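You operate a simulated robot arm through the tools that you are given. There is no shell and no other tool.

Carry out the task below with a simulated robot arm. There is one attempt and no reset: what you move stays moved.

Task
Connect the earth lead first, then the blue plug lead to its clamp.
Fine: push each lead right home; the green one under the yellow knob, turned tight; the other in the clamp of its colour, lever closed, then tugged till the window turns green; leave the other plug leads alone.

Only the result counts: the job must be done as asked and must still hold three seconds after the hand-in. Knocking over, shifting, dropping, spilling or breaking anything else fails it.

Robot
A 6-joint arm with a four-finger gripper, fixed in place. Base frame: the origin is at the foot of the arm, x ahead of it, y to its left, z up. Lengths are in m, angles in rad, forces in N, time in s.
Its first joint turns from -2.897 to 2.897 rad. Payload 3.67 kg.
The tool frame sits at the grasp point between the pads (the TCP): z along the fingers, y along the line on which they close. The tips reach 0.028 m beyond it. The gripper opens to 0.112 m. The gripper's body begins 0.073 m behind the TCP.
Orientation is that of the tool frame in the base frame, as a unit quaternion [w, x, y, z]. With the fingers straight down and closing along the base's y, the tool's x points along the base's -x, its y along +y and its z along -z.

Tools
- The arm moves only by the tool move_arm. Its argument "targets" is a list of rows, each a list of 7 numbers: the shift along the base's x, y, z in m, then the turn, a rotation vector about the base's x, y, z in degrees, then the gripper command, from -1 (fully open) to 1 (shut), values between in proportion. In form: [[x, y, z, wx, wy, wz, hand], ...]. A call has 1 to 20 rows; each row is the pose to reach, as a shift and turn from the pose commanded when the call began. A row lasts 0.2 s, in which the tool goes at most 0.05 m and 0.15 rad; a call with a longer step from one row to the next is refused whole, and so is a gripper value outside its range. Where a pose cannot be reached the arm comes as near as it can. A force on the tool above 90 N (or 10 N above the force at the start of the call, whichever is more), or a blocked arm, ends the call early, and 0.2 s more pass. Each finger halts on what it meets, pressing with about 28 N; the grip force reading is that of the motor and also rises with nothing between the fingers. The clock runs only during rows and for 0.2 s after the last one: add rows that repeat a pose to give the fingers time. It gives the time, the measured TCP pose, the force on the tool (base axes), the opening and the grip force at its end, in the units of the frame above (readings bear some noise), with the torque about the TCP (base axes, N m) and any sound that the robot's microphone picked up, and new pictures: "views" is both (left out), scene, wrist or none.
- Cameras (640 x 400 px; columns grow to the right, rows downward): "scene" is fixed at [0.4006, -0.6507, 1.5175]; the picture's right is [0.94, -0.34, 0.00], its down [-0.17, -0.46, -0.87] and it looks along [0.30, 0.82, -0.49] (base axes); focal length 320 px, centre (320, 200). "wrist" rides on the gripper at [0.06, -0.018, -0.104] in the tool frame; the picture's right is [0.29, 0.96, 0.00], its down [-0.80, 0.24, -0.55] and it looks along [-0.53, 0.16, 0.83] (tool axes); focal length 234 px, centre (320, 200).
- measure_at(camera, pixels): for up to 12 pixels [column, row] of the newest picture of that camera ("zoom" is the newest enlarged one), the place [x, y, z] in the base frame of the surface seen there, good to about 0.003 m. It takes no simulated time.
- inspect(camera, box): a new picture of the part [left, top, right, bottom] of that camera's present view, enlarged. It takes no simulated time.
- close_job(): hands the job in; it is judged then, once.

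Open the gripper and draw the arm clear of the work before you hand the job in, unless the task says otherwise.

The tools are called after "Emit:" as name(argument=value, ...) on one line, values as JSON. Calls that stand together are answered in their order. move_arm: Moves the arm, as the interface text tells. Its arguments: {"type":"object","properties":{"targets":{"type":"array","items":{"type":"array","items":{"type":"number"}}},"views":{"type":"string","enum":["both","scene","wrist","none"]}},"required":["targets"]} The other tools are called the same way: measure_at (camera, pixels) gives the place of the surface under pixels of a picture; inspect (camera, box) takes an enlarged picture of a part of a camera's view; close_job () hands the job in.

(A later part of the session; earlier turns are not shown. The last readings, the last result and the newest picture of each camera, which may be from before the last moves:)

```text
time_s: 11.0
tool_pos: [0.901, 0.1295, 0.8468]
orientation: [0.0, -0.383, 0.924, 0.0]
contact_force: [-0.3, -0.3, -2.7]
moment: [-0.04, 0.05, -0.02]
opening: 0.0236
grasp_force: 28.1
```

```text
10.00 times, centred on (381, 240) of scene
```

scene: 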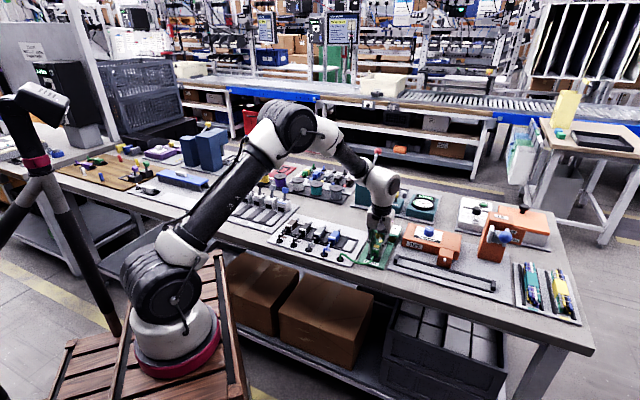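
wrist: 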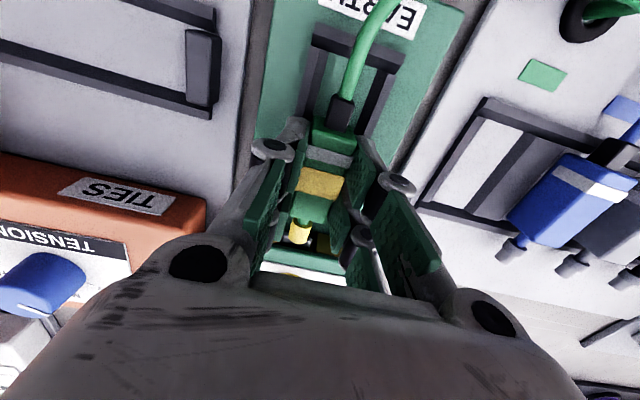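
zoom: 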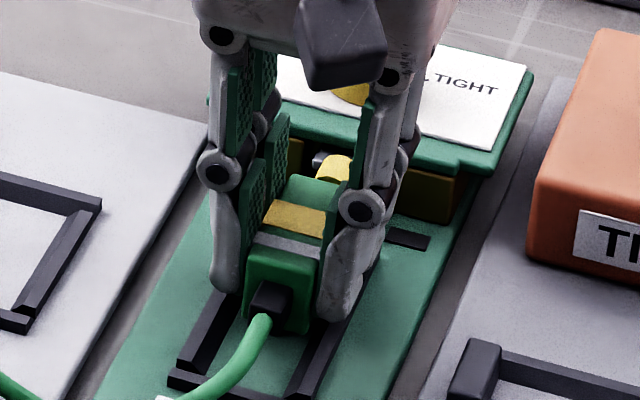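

No blocking; the crossbar is now at the block faces and a slight downward force (-2.7 N) suggests the fork brushes the ceiling. I lower 1 mm and continue forward.

Emit:
move_arm(targets=[[0, 0, -0.001, 0, 0, 0, 1], [0.0021, 0.0021, -0.001, 0, 0, 0, 1], [0.0042, 0.0042, -0.001, 0, 0, 0, 1], [0.0064, 0.0064, -0.001, 0, 0, 0, 1], [0.0085, 0.0085, -0.001, 0, 0, 0, 1]], views="wrist")

Emit:
inspect(camera="wrist", box=[250, 200, 370, 290])

Emit:
inspect(camera="scene", box=[362, 220, 400, 260])

```text
time_s: 12.2
tool_pos: [0.908, 0.1358, 0.8455]
orientation: [-0.001, -0.383, 0.924, 0.001]
contact_force: [-15.8, -17.0, -2.3]
moment: [-0.46, 0.44, -0.09]
opening: 0.0237
grasp_force: 27.9
```

wrist: 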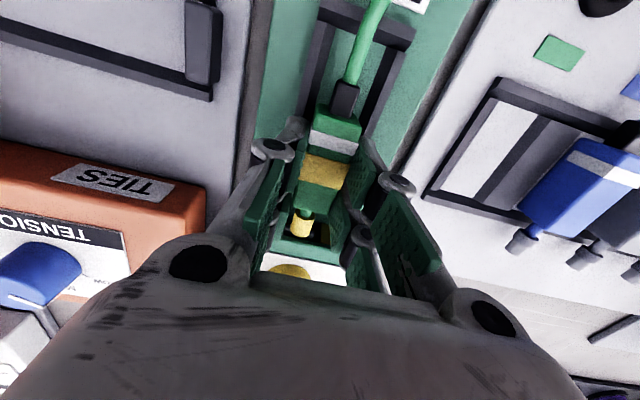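

```text
4.44 times, centred on (310, 245) of wrist
```

zoom: 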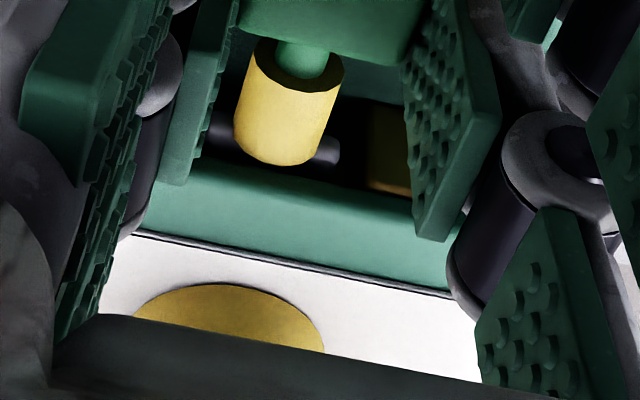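

```text
10.00 times, centred on (381, 240) of scene
```

zoom: 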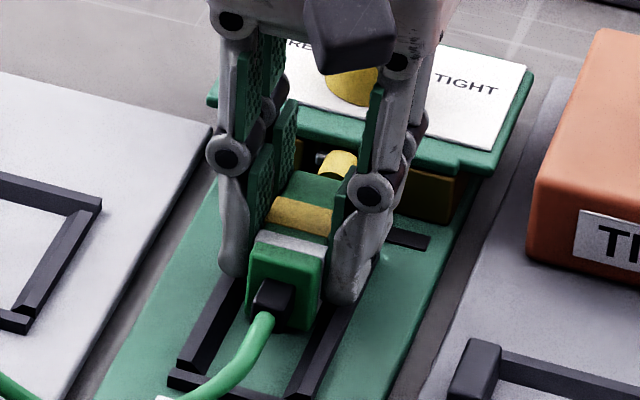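

A back force of 23 N along the lane appeared and the plug slipped a little in the grip (ferrule moved from zoom y≈190 to 160). I measure where the plug is now relative to the blocks.

Emit:
measure_at(camera="zoom", pixels=[[270, 120], [262, 155], [328, 152], [220, 130], [385, 190], [390, 130], [240, 200], [225, 300], [260, 20], [400, 40], [350, 255], [300, 65]])

Emit:
inspect(camera="scene", box=[378, 228, 402, 248])

```text
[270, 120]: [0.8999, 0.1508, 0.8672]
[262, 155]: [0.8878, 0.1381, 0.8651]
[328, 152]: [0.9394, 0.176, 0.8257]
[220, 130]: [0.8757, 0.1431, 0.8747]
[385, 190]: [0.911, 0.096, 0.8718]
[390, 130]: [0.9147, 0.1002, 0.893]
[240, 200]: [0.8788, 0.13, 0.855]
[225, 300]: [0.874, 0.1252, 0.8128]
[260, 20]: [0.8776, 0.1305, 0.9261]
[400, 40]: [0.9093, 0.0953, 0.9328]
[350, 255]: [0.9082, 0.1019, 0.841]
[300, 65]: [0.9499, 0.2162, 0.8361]
```

```text
16.00 times, centred on (390, 238) of scene
```

zoom: 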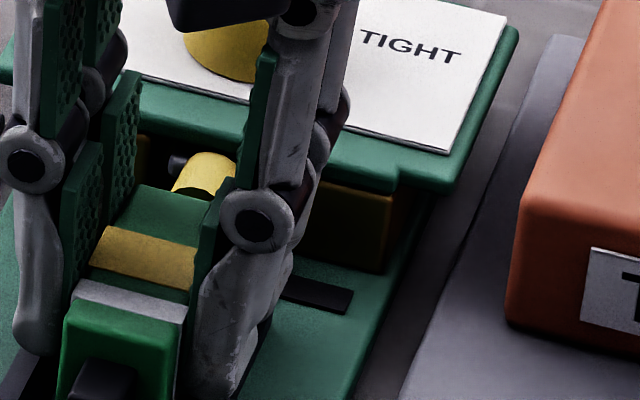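

That measurement used the scene zoom; I re-take the wrist zoom and measure the fork and ferrule in it.

Emit:
inspect(camera="wrist", box=[270, 200, 350, 260])

```text
6.67 times, centred on (310, 230) of wrist
```

zoom: 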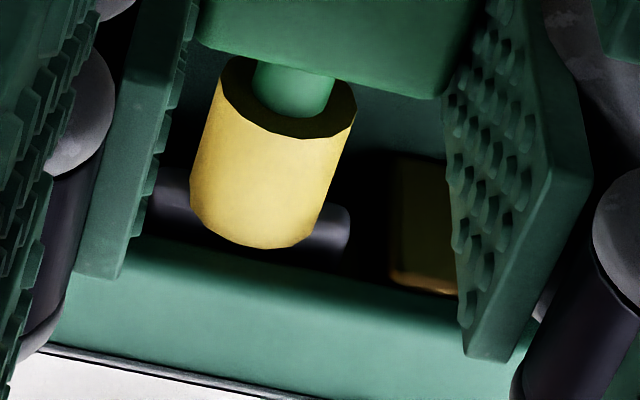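

Emit:
measure_at(camera="zoom", pixels=[[255, 180], [245, 238], [335, 230], [170, 200], [400, 200], [430, 280], [250, 280], [400, 90], [215, 40], [345, 120], [290, 100], [300, 250]])

```text
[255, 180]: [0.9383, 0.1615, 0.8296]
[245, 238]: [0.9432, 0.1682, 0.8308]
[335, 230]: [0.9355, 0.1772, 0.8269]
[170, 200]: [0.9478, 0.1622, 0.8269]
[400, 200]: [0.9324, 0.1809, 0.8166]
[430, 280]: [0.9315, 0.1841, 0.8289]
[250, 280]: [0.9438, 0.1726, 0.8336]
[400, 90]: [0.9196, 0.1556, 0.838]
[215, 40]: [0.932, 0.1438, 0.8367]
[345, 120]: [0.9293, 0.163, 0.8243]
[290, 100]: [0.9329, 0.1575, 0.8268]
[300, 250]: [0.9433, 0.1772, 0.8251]
```

The plug stopped with its crossbar about level with the block faces (s≈0.786-0.79) and slipped ~6 mm in the grip. I release (opening 0.05), rise and look at how it sits.

Emit:
move_arm(targets=[[0, 0, 0, 0, 0, 0, 0.6], [0, 0, 0, 0, 0, 0, 0.107], [0, 0, 0.03, 0, 0, 0, 0.107], [-0.02, -0.02, 0.07, 0, 0, 0, 0.107], [-0.04, -0.04, 0.1, 0, 0, 0, 0.107], [-0.06, -0.06, 0.1, 0, 0, 0, 0.107]], views="both")

Emit:
inspect(camera="scene", box=[365, 222, 400, 257])

Emit:
inspect(camera="wrist", box=[220, 60, 420, 300])

```text
time_s: 13.6
tool_pos: [0.8476, 0.0775, 0.9474]
orientation: [0.0, -0.382, 0.924, 0.0]
contact_force: [0.0, 1.2, 0.2]
moment: [-0.02, 0.03, 0.03]
opening: 0.0501
grasp_force: 0.0
```

scene: 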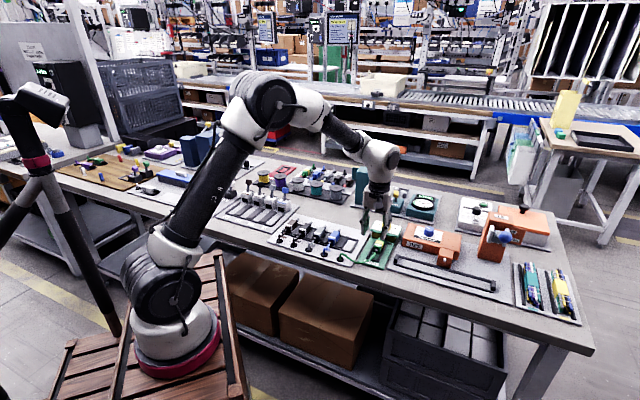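
wrist: 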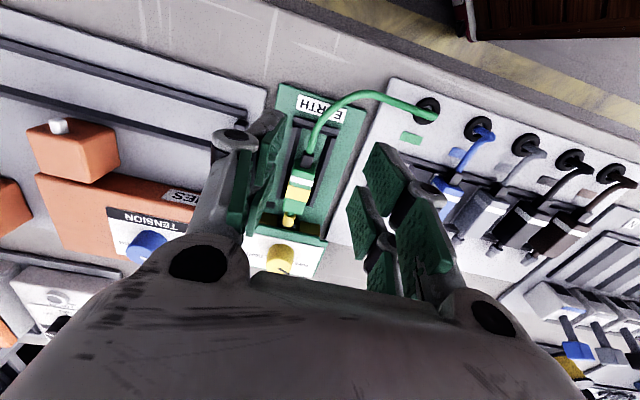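

```text
11.43 times, centred on (382, 240) of scene
```

zoom: 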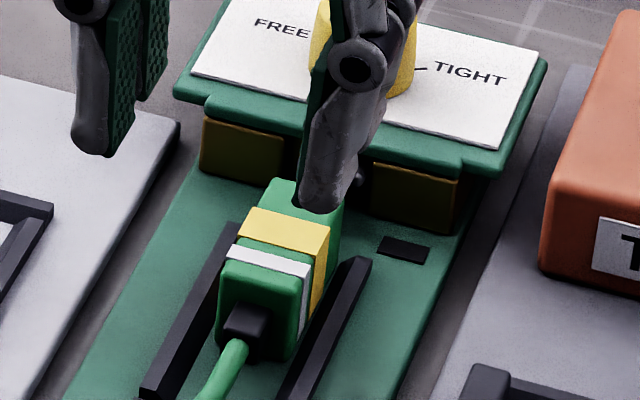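

```text
1.67 times, centred on (320, 180) of wrist
```

zoom: 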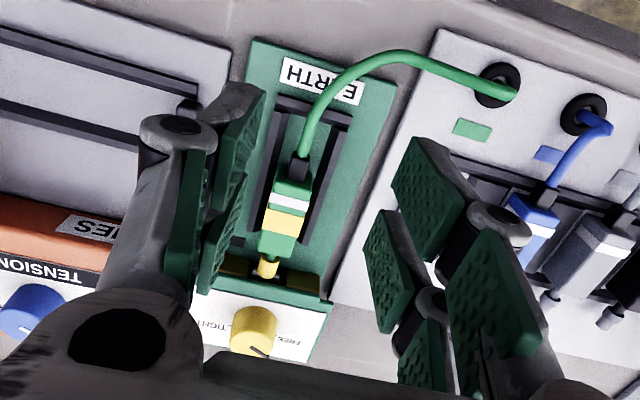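

The plug lies in the lane with its fork in the slot. To see whether it is really home I tilt the tool 40° forward so the wrist camera looks low along the lane.

Emit:
move_arm(targets=[[0.005, 0.005, 0, 5.66, -5.66, 0, 0.107], [0.01, 0.01, 0, 11.3, -11.3, 0, 0.107], [0.016, 0.016, -0.005, 17, -17, 0, 0.107], [0.024, 0.024, -0.01, 22.6, -22.6, 0, 0.107], [0.032, 0.032, -0.017, 28.3, -28.3, 0, 0.107]], views="wrist")

Emit:
inspect(camera="wrist", box=[230, 20, 410, 200])

```text
time_s: 14.8
tool_pos: [0.8803, 0.108, 0.9283]
orientation: [0.316, -0.359, 0.868, 0.13]
contact_force: [0.4, 0.3, 0.5]
moment: [-0.05, 0.01, -0.04]
opening: 0.0498
grasp_force: 0.1
```

wrist: 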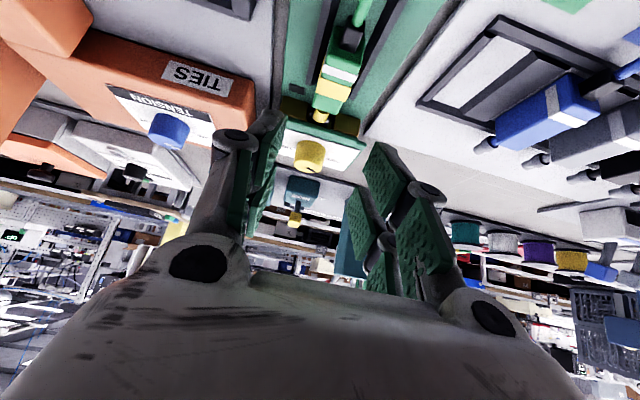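

```text
2.22 times, centred on (320, 110) of wrist
```

zoom: 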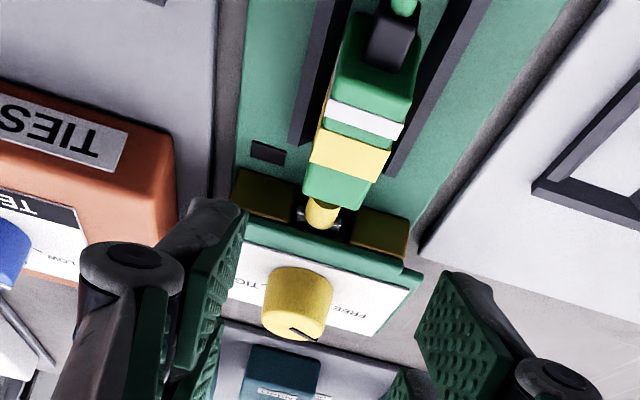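

Good view; I enlarge the fork/slot region around wrist (320,105).

Emit:
inspect(camera="wrist", box=[285, 70, 365, 125])

```text
7.27 times, centred on (325, 98) of wrist
```

zoom: 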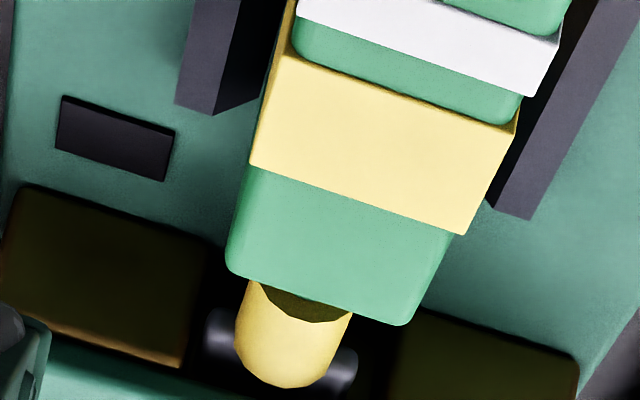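

Emit:
measure_at(camera="zoom", pixels=[[250, 262], [395, 312], [218, 335], [346, 368], [190, 300], [415, 345], [285, 350], [260, 160], [455, 220], [110, 250], [480, 350], [375, 340]])

Emit:
measure_at(camera="zoom", pixels=[[210, 60], [240, 90], [520, 200], [560, 120], [100, 130], [160, 160], [230, 300], [390, 370], [300, 390], [100, 370]])

```text
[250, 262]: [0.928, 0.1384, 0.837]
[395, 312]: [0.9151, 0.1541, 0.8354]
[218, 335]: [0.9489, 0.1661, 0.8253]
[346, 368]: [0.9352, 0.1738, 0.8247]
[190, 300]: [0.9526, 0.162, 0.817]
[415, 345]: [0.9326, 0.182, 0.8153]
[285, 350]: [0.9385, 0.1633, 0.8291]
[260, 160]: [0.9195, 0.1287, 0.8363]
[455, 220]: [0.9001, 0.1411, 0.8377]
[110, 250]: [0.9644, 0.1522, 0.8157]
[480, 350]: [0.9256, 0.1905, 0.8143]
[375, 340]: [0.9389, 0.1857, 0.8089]
```

```text
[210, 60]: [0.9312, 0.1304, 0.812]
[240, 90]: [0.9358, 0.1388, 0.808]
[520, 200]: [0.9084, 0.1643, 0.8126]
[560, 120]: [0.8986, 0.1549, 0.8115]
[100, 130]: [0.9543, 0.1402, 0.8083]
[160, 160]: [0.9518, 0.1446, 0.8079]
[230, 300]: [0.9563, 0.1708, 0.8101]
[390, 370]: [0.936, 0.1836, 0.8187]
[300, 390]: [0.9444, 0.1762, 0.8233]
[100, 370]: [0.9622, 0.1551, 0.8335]
```

The body front is at s≈0.757 (rail ends s≈0.759), crossbar at s≈0.786, wall between blocks ≈0.795, well short of the knob axis (≈0.823), so I cannot yet tell if this is home. I return upright over the plug to re-grip it centrally.

Emit:
move_arm(targets=[[0.005, 0.004, 0.01, -5.66, 5.66, 0, 0.107], [0.01, 0.009, 0.01, -11.3, 11.3, 0, 0.107], [0.015, 0.014, 0.01, -17, 17, 0, 0.107], [0.02, 0.018, 0, -22.6, 22.6, 0, 0.107], [0.0251, 0.0228, -0.01, -28.3, 28.3, 0, 0.107], [0.0251, 0.0228, -0.05, -28.3, 28.3, 0, 0.107], [0.0251, 0.0228, -0.083, -28.3, 28.3, 0, 0.107], [0.0251, 0.0228, -0.083, -28.3, 28.3, 0, 0.107]], views="both")

Emit:
inspect(camera="wrist", box=[220, 110, 420, 290])

```text
time_s: 16.6
tool_pos: [0.906, 0.1331, 0.8446]
orientation: [-0.001, -0.383, 0.924, 0.0]
contact_force: [0.9, 0.3, -0.7]
moment: [0.01, -0.01, 0.0]
opening: 0.0502
grasp_force: 0.0
```

scene: 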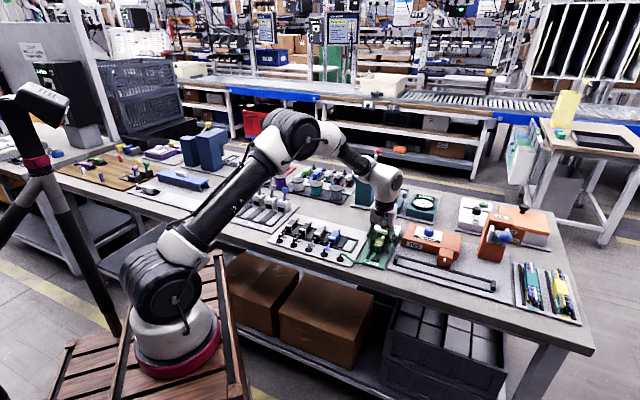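
wrist: 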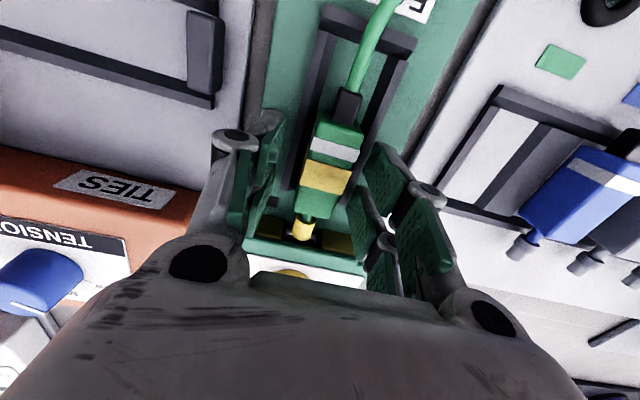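

```text
2.22 times, centred on (320, 200) of wrist
```

zoom: 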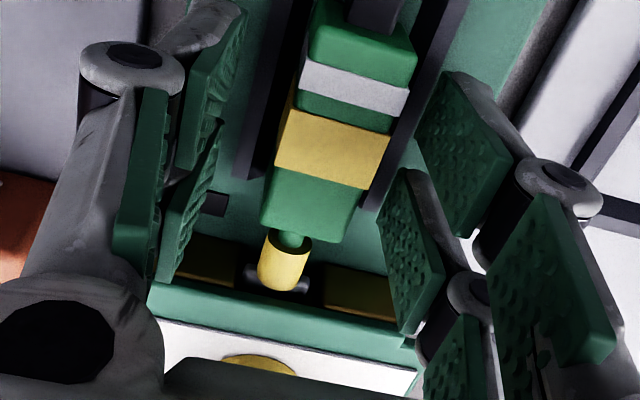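

The plug is straight and centred between the open fingers. I close on it and push 4 mm further to see whether it advances or blocks.

Emit:
move_arm(targets=[[0, 0, 0, 0, 0, 0, 0.6], [0, 0, 0, 0, 0, 0, 1], [0, 0, 0, 0, 0, 0, 1]], views="wrist")

Emit:
move_arm(targets=[[0.001, 0.001, 0, 0, 0, 0, 1], [0.002, 0.002, 0, 0, 0, 0, 1], [0.003, 0.003, 0, 0, 0, 0, 1]], views="wrist")

Emit:
inspect(camera="wrist", box=[250, 200, 370, 290])

```text
time_s: 17.4
tool_pos: [0.9071, 0.1328, 0.8444]
orientation: [0.0, -0.383, 0.924, 0.0]
contact_force: [-1.8, 2.7, 0.8]
moment: [0.01, 0.12, -0.02]
opening: 0.0236
grasp_force: 28.2
```

wrist: 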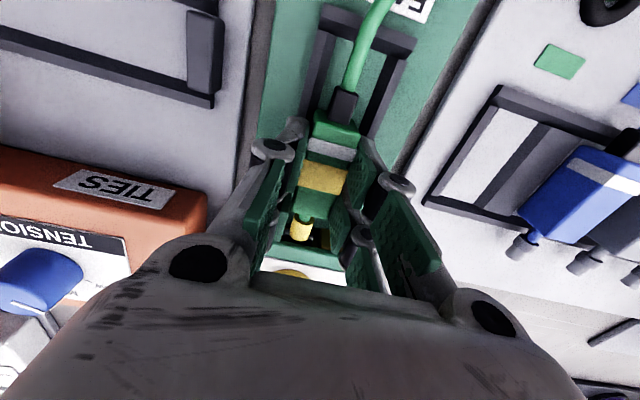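

```text
time_s: 18.2
tool_pos: [0.9075, 0.1321, 0.8449]
orientation: [-0.003, -0.383, 0.924, 0.0]
contact_force: [-19.7, -12.7, -1.5]
moment: [-0.44, 0.51, 0.22]
opening: 0.0242
grasp_force: 28.0
```

wrist: 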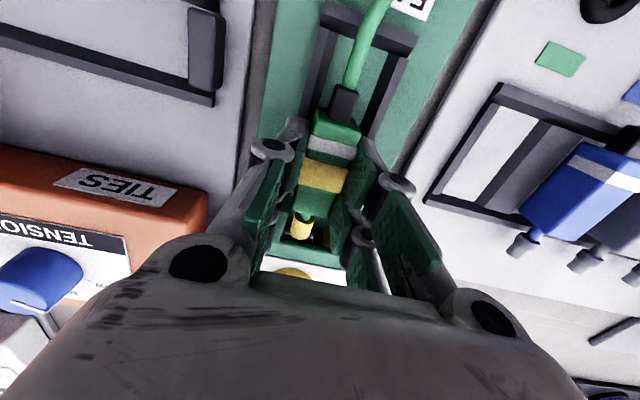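

```text
4.44 times, centred on (310, 245) of wrist
```

zoom: 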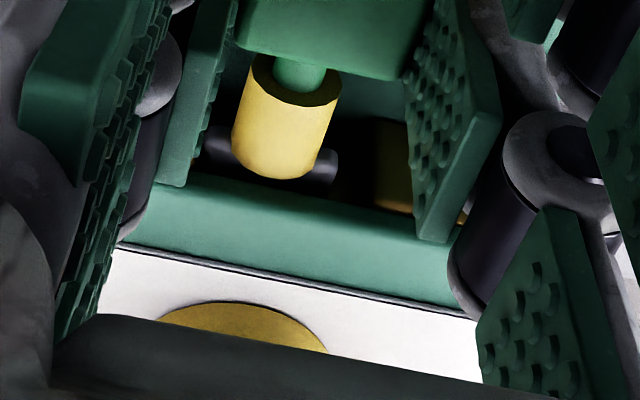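

Blocked again at the same spot with ~23 N (grip slip limit). I test whether it is a true stop by easing back, raising 1.2 mm and pushing again slightly left (p 0.5455).

Emit:
move_arm(targets=[[-0.004, -0.004, 0, 0, 0, 0, 1], [-0.005, -0.003, 0.0012, 0, 0, 0, 1], [-0.003, -0.001, 0.0012, 0, 0, 0, 1], [-0.001, 0.001, 0.0012, 0, 0, 0, 1], [0.0005, 0.0025, 0.0012, 0, 0, 0, 1]], views="wrist")

Emit:
inspect(camera="wrist", box=[250, 200, 370, 290])

```text
time_s: 19.4
tool_pos: [0.9079, 0.1365, 0.8483]
orientation: [-0.001, -0.383, 0.924, 0.0]
contact_force: [-15.5, -18.4, -2.6]
moment: [-0.39, 0.32, -0.14]
opening: 0.0243
grasp_force: 27.6
```

wrist: 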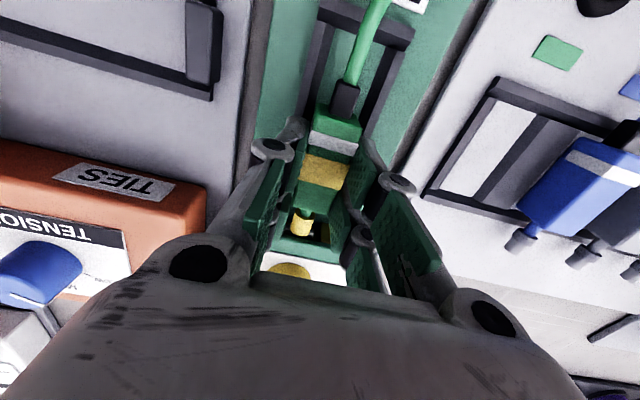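

```text
4.44 times, centred on (310, 245) of wrist
```

zoom: 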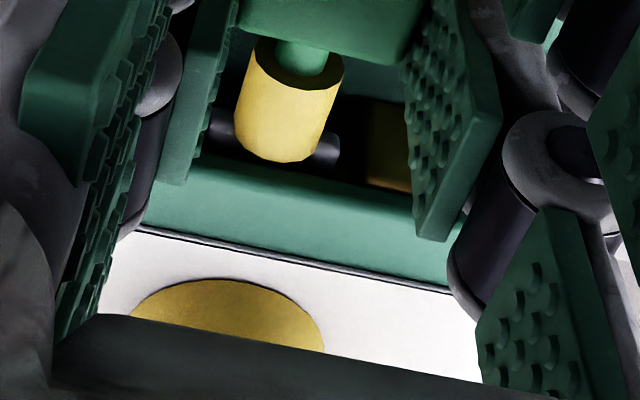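

Blocked again at exactly the same depth with a symmetric load, so it appears to be a true end stop. I release and rise to check, then will confirm with a firmer push on the plug's rear face.

Emit:
move_arm(targets=[[-0.001, -0.001, -0.0012, 0, 0, 0, 1], [-0.001, -0.001, -0.0012, 0, 0, 0, 0.6], [-0.001, -0.001, -0.0012, 0, 0, 0, 0.107], [-0.001, -0.001, 0.03, 0, 0, 0, 0.107], [-0.02, -0.02, 0.065, 0, 0, 0, 0.107], [-0.045, -0.045, 0.07, 0, 0, 0, 0.3], [-0.07, -0.07, 0.07, 0, 0, 0, 0.6]], views="both")

Emit:
inspect(camera="wrist", box=[230, 80, 410, 280])

Emit:
inspect(camera="scene", box=[362, 222, 402, 262])

```text
time_s: 21.0
tool_pos: [0.8373, 0.0689, 0.9161]
orientation: [-0.001, -0.384, 0.923, 0.0]
contact_force: [-0.2, -0.7, -1.2]
moment: [-0.01, 0.01, -0.01]
opening: 0.0221
grasp_force: 0.1
```

scene: 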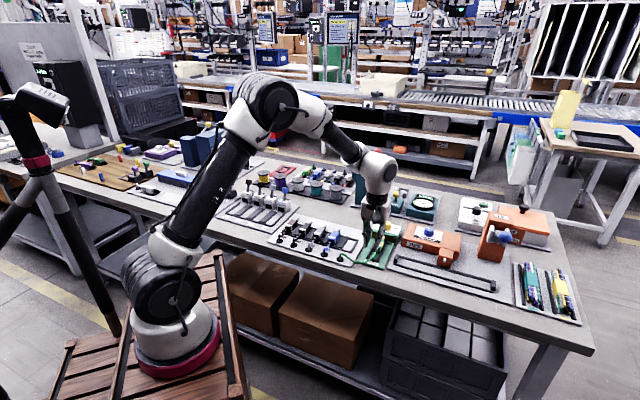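
wrist: 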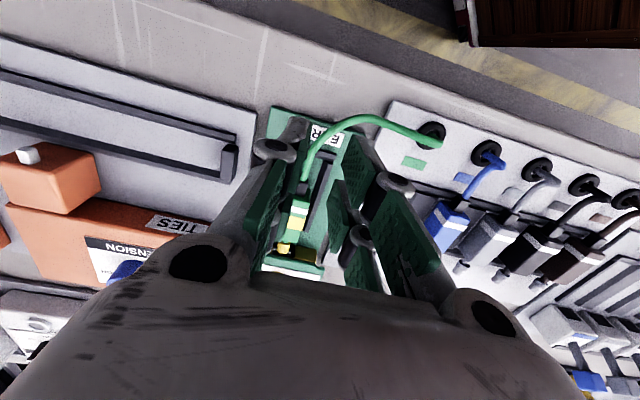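

```text
2.00 times, centred on (320, 180) of wrist
```

zoom: 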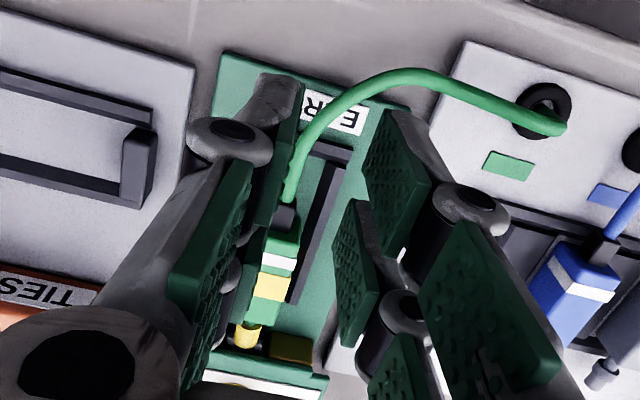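

```text
10.00 times, centred on (382, 242) of scene
```

zoom: 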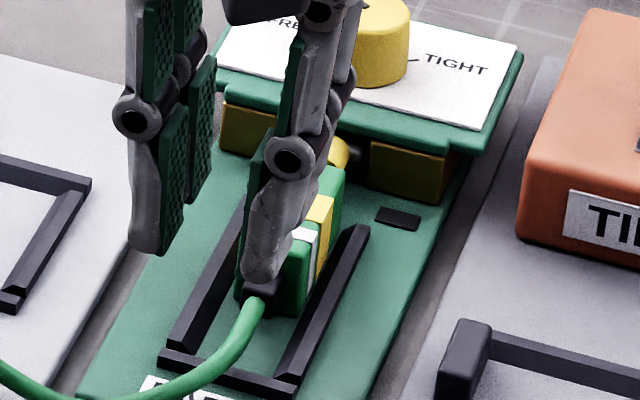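

Plug sits straight in the lane. I close the fingers, come down behind it above the boot (tip z ≈ 0.833) and press on the rear face of the body.

Emit:
move_arm(targets=[[0.015, 0.015, 0, 0, 0, 0, 1], [0.033, 0.033, -0.01, 0, 0, 0, 1], [0.033, 0.033, -0.04, 0, 0, 0, 1], [0.033, 0.033, -0.057, 0, 0, 0, 1], [0.036, 0.036, -0.057, 0, 0, 0, 1], [0.039, 0.039, -0.057, 0, 0, 0, 1]], views="both")

Emit:
inspect(camera="scene", box=[362, 222, 402, 262])

Emit:
inspect(camera="wrist", box=[250, 120, 390, 280])

```text
time_s: 22.4
tool_pos: [0.8779, 0.1068, 0.8605]
orientation: [0.002, -0.382, 0.924, 0.001]
contact_force: [-3.3, -4.6, 10.0]
moment: [0.03, -0.02, -0.03]
opening: 0.0061
grasp_force: 27.6
```

scene: 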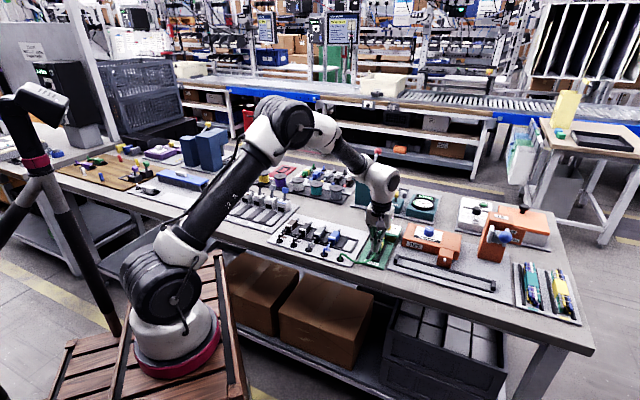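
wrist: 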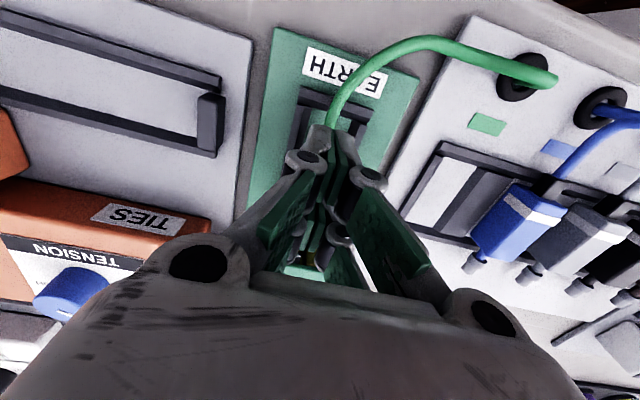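

```text
10.00 times, centred on (382, 242) of scene
```

zoom: 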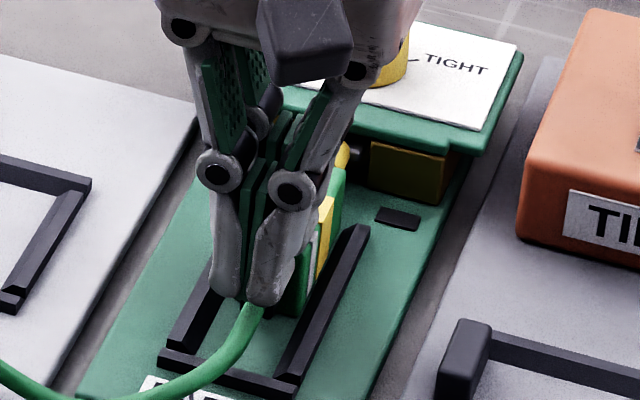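

```text
2.50 times, centred on (320, 200) of wrist
```

zoom: 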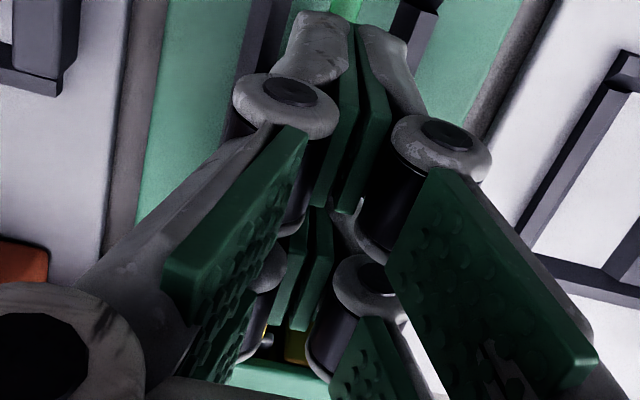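

The fingertips met the boot top (10 N up). I lift, open to ~0.016 m so the fingers straddle boot and cable, and come down behind the body to push on its rear face at both sides of the boot.

Emit:
move_arm(targets=[[-0.002, -0.002, 0.01, 0, 0, 0, 1], [-0.0088, -0.0088, 0.02, 0, 0, 0, 0.72], [-0.0088, -0.0088, 0.02, 0, 0, 0, 0.71], [-0.0088, -0.0088, 0.0, 0, 0, 0, 0.71], [-0.0088, -0.0088, -0.014, 0, 0, 0, 0.71], [-0.0088, -0.0088, -0.014, 0, 0, 0, 0.71]], views="both")

Emit:
inspect(camera="scene", box=[362, 222, 402, 262])

Emit:
inspect(camera="wrist", box=[250, 120, 390, 280])

```text
time_s: 23.6
tool_pos: [0.8738, 0.0981, 0.8619]
orientation: [0.007, -0.384, 0.923, -0.002]
contact_force: [-8.4, -3.5, 35.8]
moment: [0.54, -0.2, 0.22]
opening: 0.0187
grasp_force: 1.6
stopped in row 5: the force on the tool passed its limit at 108 N (the readings are from after the stop); the commanded pose is now the measured one
```

scene: 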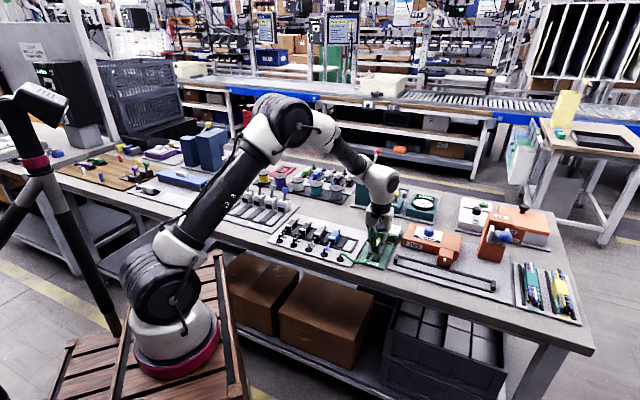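
wrist: 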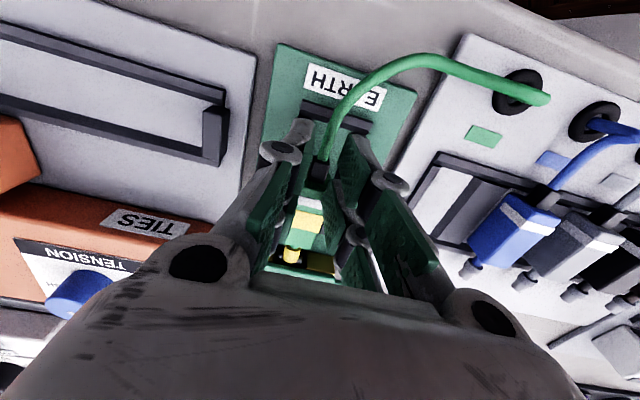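

```text
10.00 times, centred on (382, 242) of scene
```

zoom: 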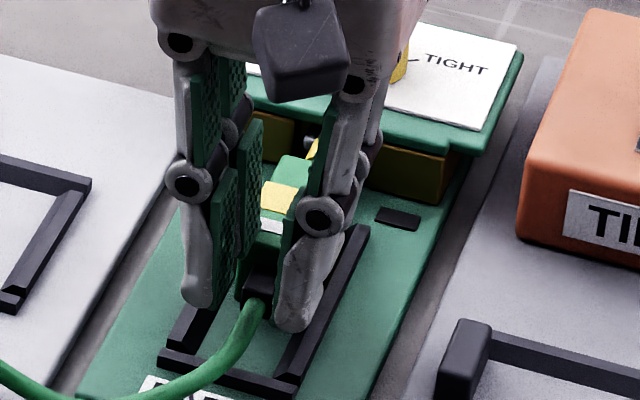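

```text
2.50 times, centred on (320, 200) of wrist
```

zoom: 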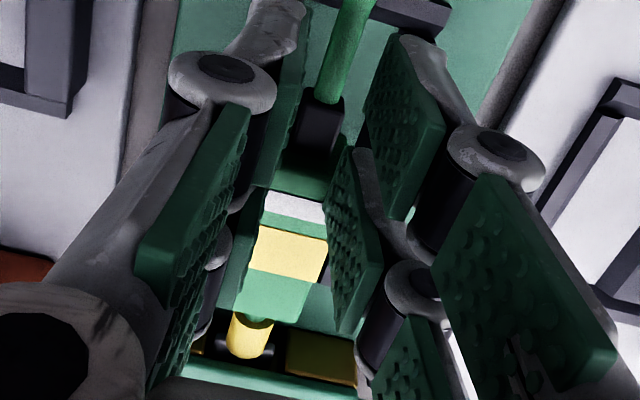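

The descent stopped on the plug: force readings place the contact ~20 mm ahead of the TCP, so the fingers reach further forward than I assumed. I measure the finger surfaces themselves in this wrist zoom before moving.

Emit:
measure_at(camera="zoom", pixels=[[285, 150], [268, 20], [412, 50], [395, 120], [350, 230], [345, 320], [180, 220], [510, 260], [225, 70], [490, 135], [400, 40], [215, 280]])

Emit:
measure_at(camera="zoom", pixels=[[320, 125], [310, 170], [290, 210], [290, 255], [265, 290], [250, 345], [340, 80], [345, 40], [240, 225], [320, 190], [330, 240], [300, 310]])

```text
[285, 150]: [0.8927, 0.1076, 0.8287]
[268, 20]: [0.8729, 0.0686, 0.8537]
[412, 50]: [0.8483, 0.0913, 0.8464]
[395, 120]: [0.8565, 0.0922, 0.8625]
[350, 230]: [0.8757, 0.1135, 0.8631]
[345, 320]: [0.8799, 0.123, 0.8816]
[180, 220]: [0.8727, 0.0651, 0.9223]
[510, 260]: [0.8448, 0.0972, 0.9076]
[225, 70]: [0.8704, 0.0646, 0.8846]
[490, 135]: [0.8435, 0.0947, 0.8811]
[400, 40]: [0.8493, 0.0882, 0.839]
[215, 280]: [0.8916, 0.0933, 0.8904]
```

```text
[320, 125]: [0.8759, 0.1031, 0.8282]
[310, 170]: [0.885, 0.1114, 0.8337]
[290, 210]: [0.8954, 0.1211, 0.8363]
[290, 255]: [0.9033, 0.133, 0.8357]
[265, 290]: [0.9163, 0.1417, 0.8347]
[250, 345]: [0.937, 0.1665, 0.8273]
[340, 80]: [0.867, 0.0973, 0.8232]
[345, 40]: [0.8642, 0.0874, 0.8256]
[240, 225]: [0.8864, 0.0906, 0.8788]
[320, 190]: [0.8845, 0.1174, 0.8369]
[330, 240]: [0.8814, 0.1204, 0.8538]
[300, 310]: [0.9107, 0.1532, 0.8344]
```

The jaws actually span about ±0.024 m along the tool's x (two pads each), so they landed on the plug's rear top edge. I lift straight off now and inspect the plug and the clamp lanes for comparison.

Emit:
move_arm(targets=[[0, 0, 0.01, 0, 0, 0, 0.71], [0, 0, 0.04, 0, 0, 0, 0.4], [-0.02, -0.02, 0.07, 0, 0, 0, 0.107], [-0.04, -0.04, 0.1, 0, 0, 0, 0.107]], views="both")

Emit:
inspect(camera="scene", box=[362, 222, 402, 262])

Emit:
inspect(camera="wrist", box=[240, 100, 400, 290])

```text
time_s: 24.6
tool_pos: [0.8346, 0.0589, 0.9573]
orientation: [0.003, -0.383, 0.924, -0.001]
contact_force: [0.3, 0.2, -0.8]
moment: [0.02, 0.04, -0.03]
opening: 0.0501
grasp_force: 0.0
```

scene: 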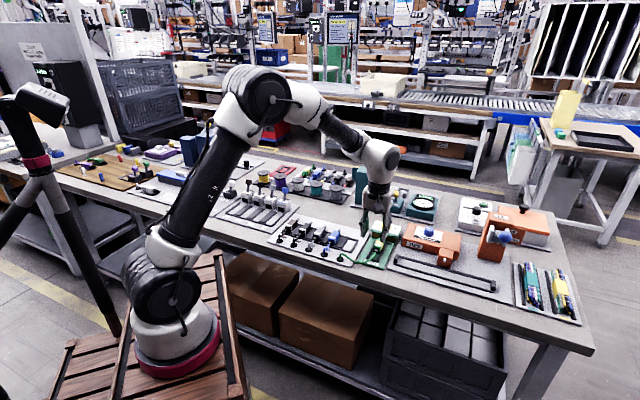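
wrist: 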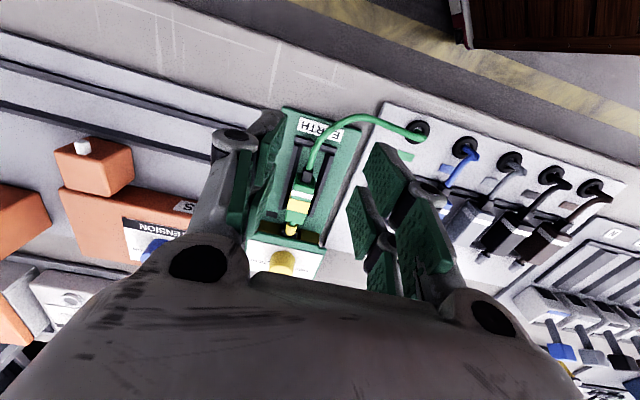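

```text
10.00 times, centred on (382, 242) of scene
```

zoom: 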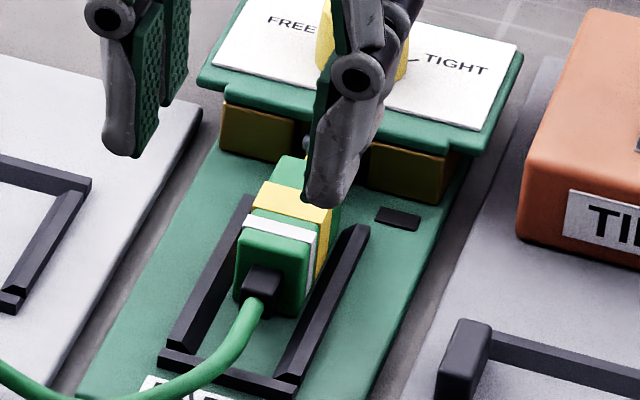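

```text
2.11 times, centred on (320, 195) of wrist
```

zoom: 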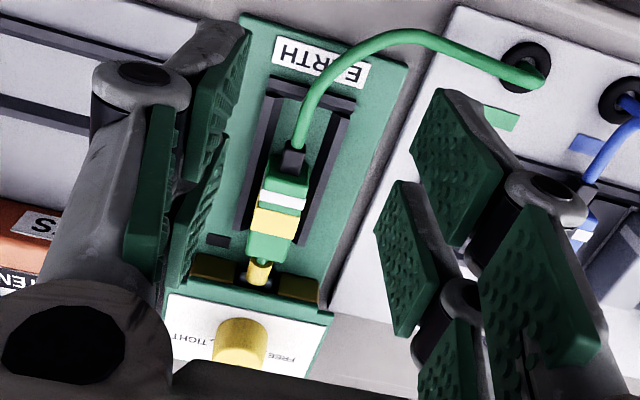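

The plug is still seated in the lane. I zoom the N lane in the scene view to compare lane lengths with plug lengths.

Emit:
inspect(camera="scene", box=[255, 200, 295, 230])

```text
13.33 times, centred on (275, 215) of scene
```

zoom: 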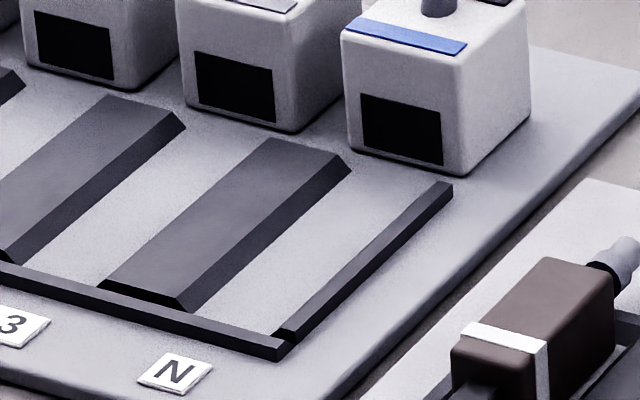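

Emit:
measure_at(camera="zoom", pixels=[[362, 100], [440, 120], [440, 158], [364, 142], [345, 155], [467, 172], [335, 170], [445, 190], [180, 295], [285, 335], [282, 350], [240, 325]])

Emit:
measure_at(camera="zoom", pixels=[[310, 200], [230, 290], [380, 210], [350, 255], [350, 180], [440, 30], [360, 22], [455, 48], [205, 290], [340, 165], [400, 200], [270, 300]])

```text
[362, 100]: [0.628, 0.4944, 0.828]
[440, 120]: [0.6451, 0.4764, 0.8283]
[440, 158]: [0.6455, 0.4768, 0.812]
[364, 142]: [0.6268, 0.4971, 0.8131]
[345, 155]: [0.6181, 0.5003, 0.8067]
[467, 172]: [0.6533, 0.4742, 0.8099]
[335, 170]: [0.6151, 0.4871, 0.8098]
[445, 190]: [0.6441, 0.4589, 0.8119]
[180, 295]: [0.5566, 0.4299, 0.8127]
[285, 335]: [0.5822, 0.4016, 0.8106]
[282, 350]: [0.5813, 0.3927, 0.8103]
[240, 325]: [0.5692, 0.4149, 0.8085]
```

```text
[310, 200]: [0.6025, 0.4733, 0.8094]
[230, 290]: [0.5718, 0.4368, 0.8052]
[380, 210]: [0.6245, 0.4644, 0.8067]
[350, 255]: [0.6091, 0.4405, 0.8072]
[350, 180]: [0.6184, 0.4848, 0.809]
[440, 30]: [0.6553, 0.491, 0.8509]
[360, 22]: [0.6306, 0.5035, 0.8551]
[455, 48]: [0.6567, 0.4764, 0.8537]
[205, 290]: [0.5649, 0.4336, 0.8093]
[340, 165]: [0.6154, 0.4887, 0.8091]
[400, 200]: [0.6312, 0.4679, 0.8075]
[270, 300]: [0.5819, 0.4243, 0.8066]
```

N lane rails run s 0.696-0.780 with the face at 0.794; EARTH's run 0.671-0.759, and the plug's front stopped at ~0.757, i.e. at the rail ends - consistent with home. I re-grip the earth plug once more to confirm it is still hard against the stop.

Emit:
move_arm(targets=[[0.03, 0.03, 0, 0, 0, 0, 0.107], [0.0691, 0.0626, 0, 0, 0, 0, 0.107], [0.0691, 0.0726, -0.03, 0, 0, 0, 0.107], [0.0691, 0.0726, -0.07, 0, 0, 0, 0.107], [0.0691, 0.0726, -0.1, 0, 0, 0, 0.107], [0.0691, 0.0726, -0.111, 0, 0, 0, 0.107], [0.0691, 0.0726, -0.111, 0, 0, 0, 0.107]], views="wrist")

Emit:
inspect(camera="wrist", box=[220, 110, 420, 290])

```text
refused: row 2 steps farther than a row can; nothing moved
```

```text
2.22 times, centred on (320, 200) of wrist
```

zoom: 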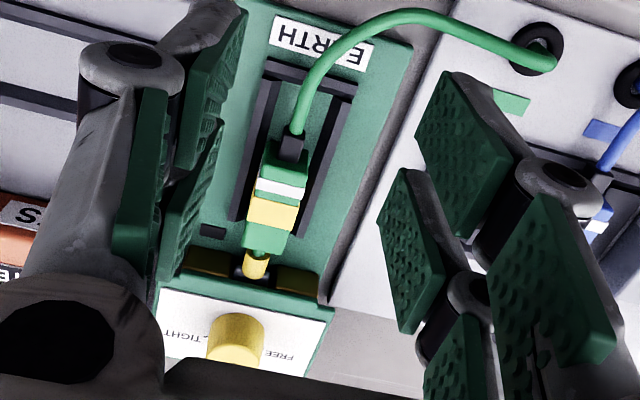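

One row exceeded the step limit; I resend with shorter steps.

Emit:
move_arm(targets=[[0.025, 0.026, 0, 0, 0, 0, 0.107], [0.05, 0.052, 0, 0, 0, 0, 0.107], [0.0691, 0.0726, -0.03, 0, 0, 0, 0.107], [0.0691, 0.0726, -0.07, 0, 0, 0, 0.107], [0.0691, 0.0726, -0.1, 0, 0, 0, 0.107], [0.0691, 0.0726, -0.111, 0, 0, 0, 0.107], [0.0691, 0.0726, -0.111, 0, 0, 0, 0.107]], views="wrist")

Emit:
inspect(camera="wrist", box=[220, 110, 420, 290])

```text
time_s: 26.2
tool_pos: [0.9007, 0.1309, 0.8466]
orientation: [0.005, -0.384, 0.923, -0.002]
contact_force: [0.2, -0.9, 0.2]
moment: [0.02, 0.02, -0.03]
opening: 0.05
grasp_force: 0.0
```

wrist: 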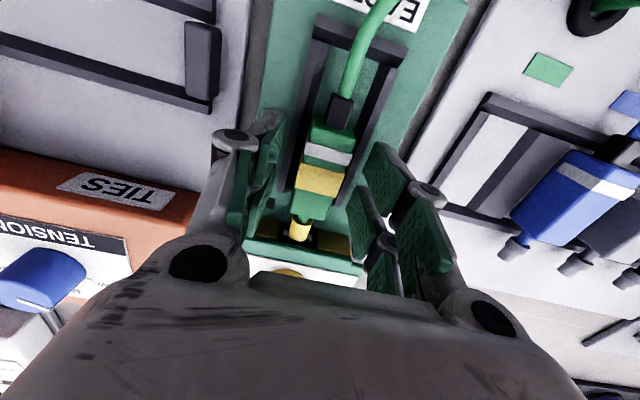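

```text
2.22 times, centred on (320, 200) of wrist
```

zoom: 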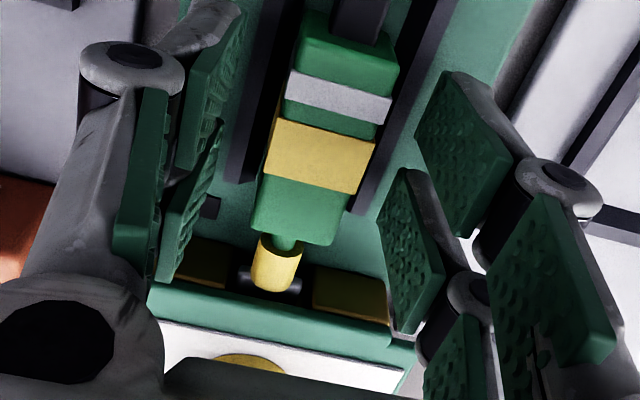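

Plug is between the jaws; I close and press forward 5 mm to confirm the stop.

Emit:
move_arm(targets=[[0, 0, 0, 0, 0, 0, 0.6], [0, 0, 0, 0, 0, 0, 1], [0, 0, 0, 0, 0, 0, 1], [0.0015, 0.0015, 0, 0, 0, 0, 1], [0.003, 0.003, 0, 0, 0, 0, 1], [0.0045, 0.0045, 0, 0, 0, 0, 1]], views="wrist")

Emit:
inspect(camera="wrist", box=[250, 200, 370, 290])

```text
time_s: 27.6
tool_pos: [0.9058, 0.1346, 0.8471]
orientation: [0.002, -0.384, 0.923, -0.001]
contact_force: [-15.3, -18.4, -2.4]
moment: [-0.54, 0.43, -0.16]
opening: 0.0241
grasp_force: 28.3
```

wrist: 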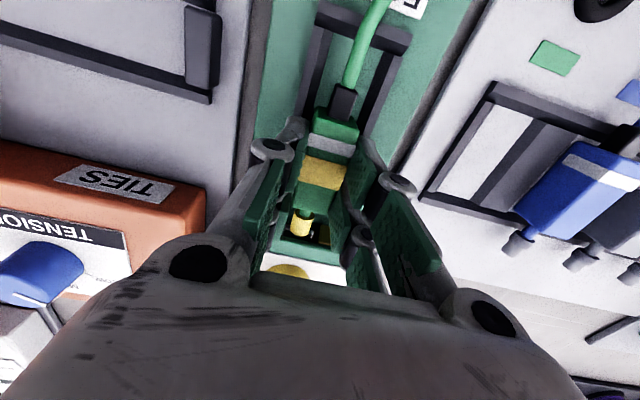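

```text
4.44 times, centred on (310, 245) of wrist
```

zoom: 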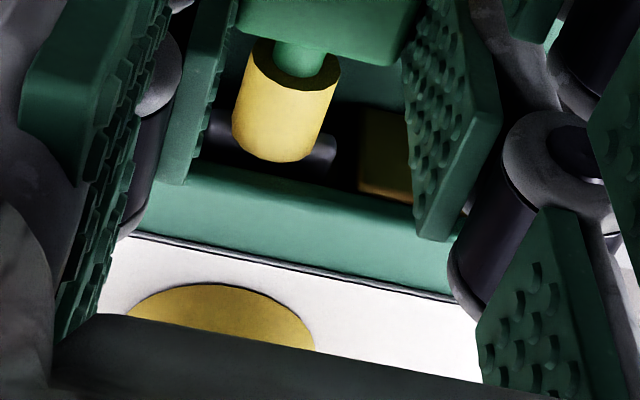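

Same hard stop with 24 N at fork height: the earth lead is home. I release, rise clear, and meanwhile measure heights near the knob (TIES box, TENSION knob).

Emit:
move_arm(targets=[[-0.0015, -0.0015, 0, 0, 0, 0, 1], [-0.0015, -0.0015, 0, 0, 0, 0, 0.6], [-0.0015, -0.0015, 0, 0, 0, 0, 0.107], [-0.0015, -0.0015, 0.04, 0, 0, 0, 0.107], [-0.0015, -0.0015, 0.08, 0, 0, 0, 0.107]], views="both")

Emit:
measure_at(camera="scene", pixels=[[429, 229], [404, 228], [404, 240], [440, 240], [397, 197], [420, 205], [445, 258], [460, 240], [406, 226], [412, 222]])

Emit:
inspect(camera="scene", box=[360, 190, 460, 265])

```text
time_s: 28.8
tool_pos: [0.9058, 0.1342, 0.9266]
orientation: [0.004, -0.384, 0.923, -0.001]
contact_force: [-0.3, -0.2, 0.2]
moment: [-0.01, 0.02, -0.03]
opening: 0.0503
grasp_force: 0.1
```

scene: 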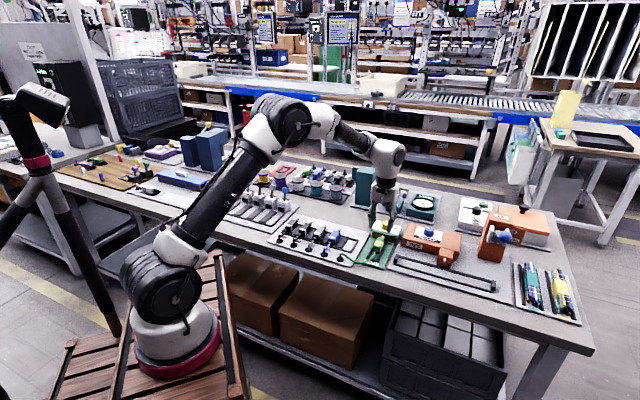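
wrist: 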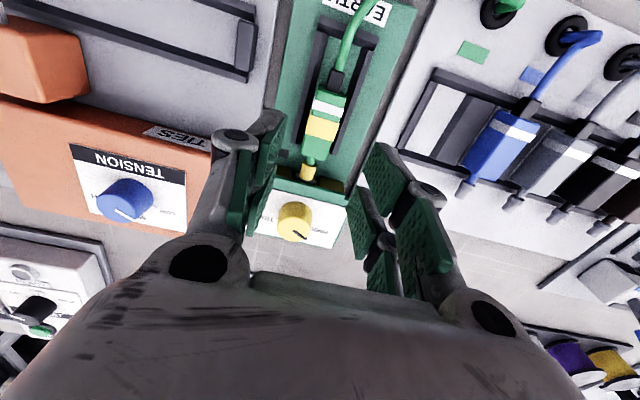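

```text
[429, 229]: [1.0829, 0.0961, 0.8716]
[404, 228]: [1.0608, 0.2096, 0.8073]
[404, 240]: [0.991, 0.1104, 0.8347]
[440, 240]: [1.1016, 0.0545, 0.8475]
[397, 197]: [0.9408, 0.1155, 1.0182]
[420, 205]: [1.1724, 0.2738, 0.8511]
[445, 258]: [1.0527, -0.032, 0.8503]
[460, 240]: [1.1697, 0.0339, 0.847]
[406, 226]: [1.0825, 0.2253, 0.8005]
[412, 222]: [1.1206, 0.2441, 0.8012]
```

```text
5.33 times, centred on (410, 228) of scene
```

zoom: 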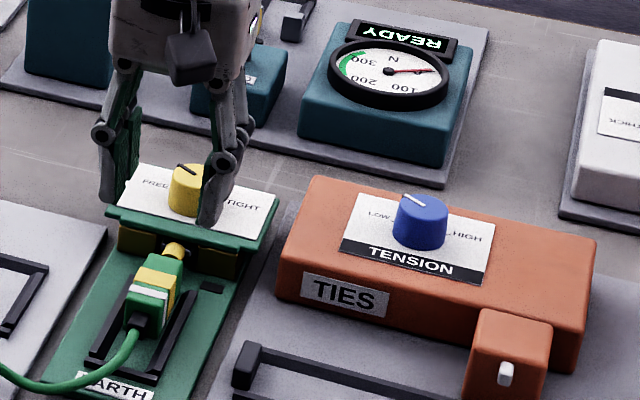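

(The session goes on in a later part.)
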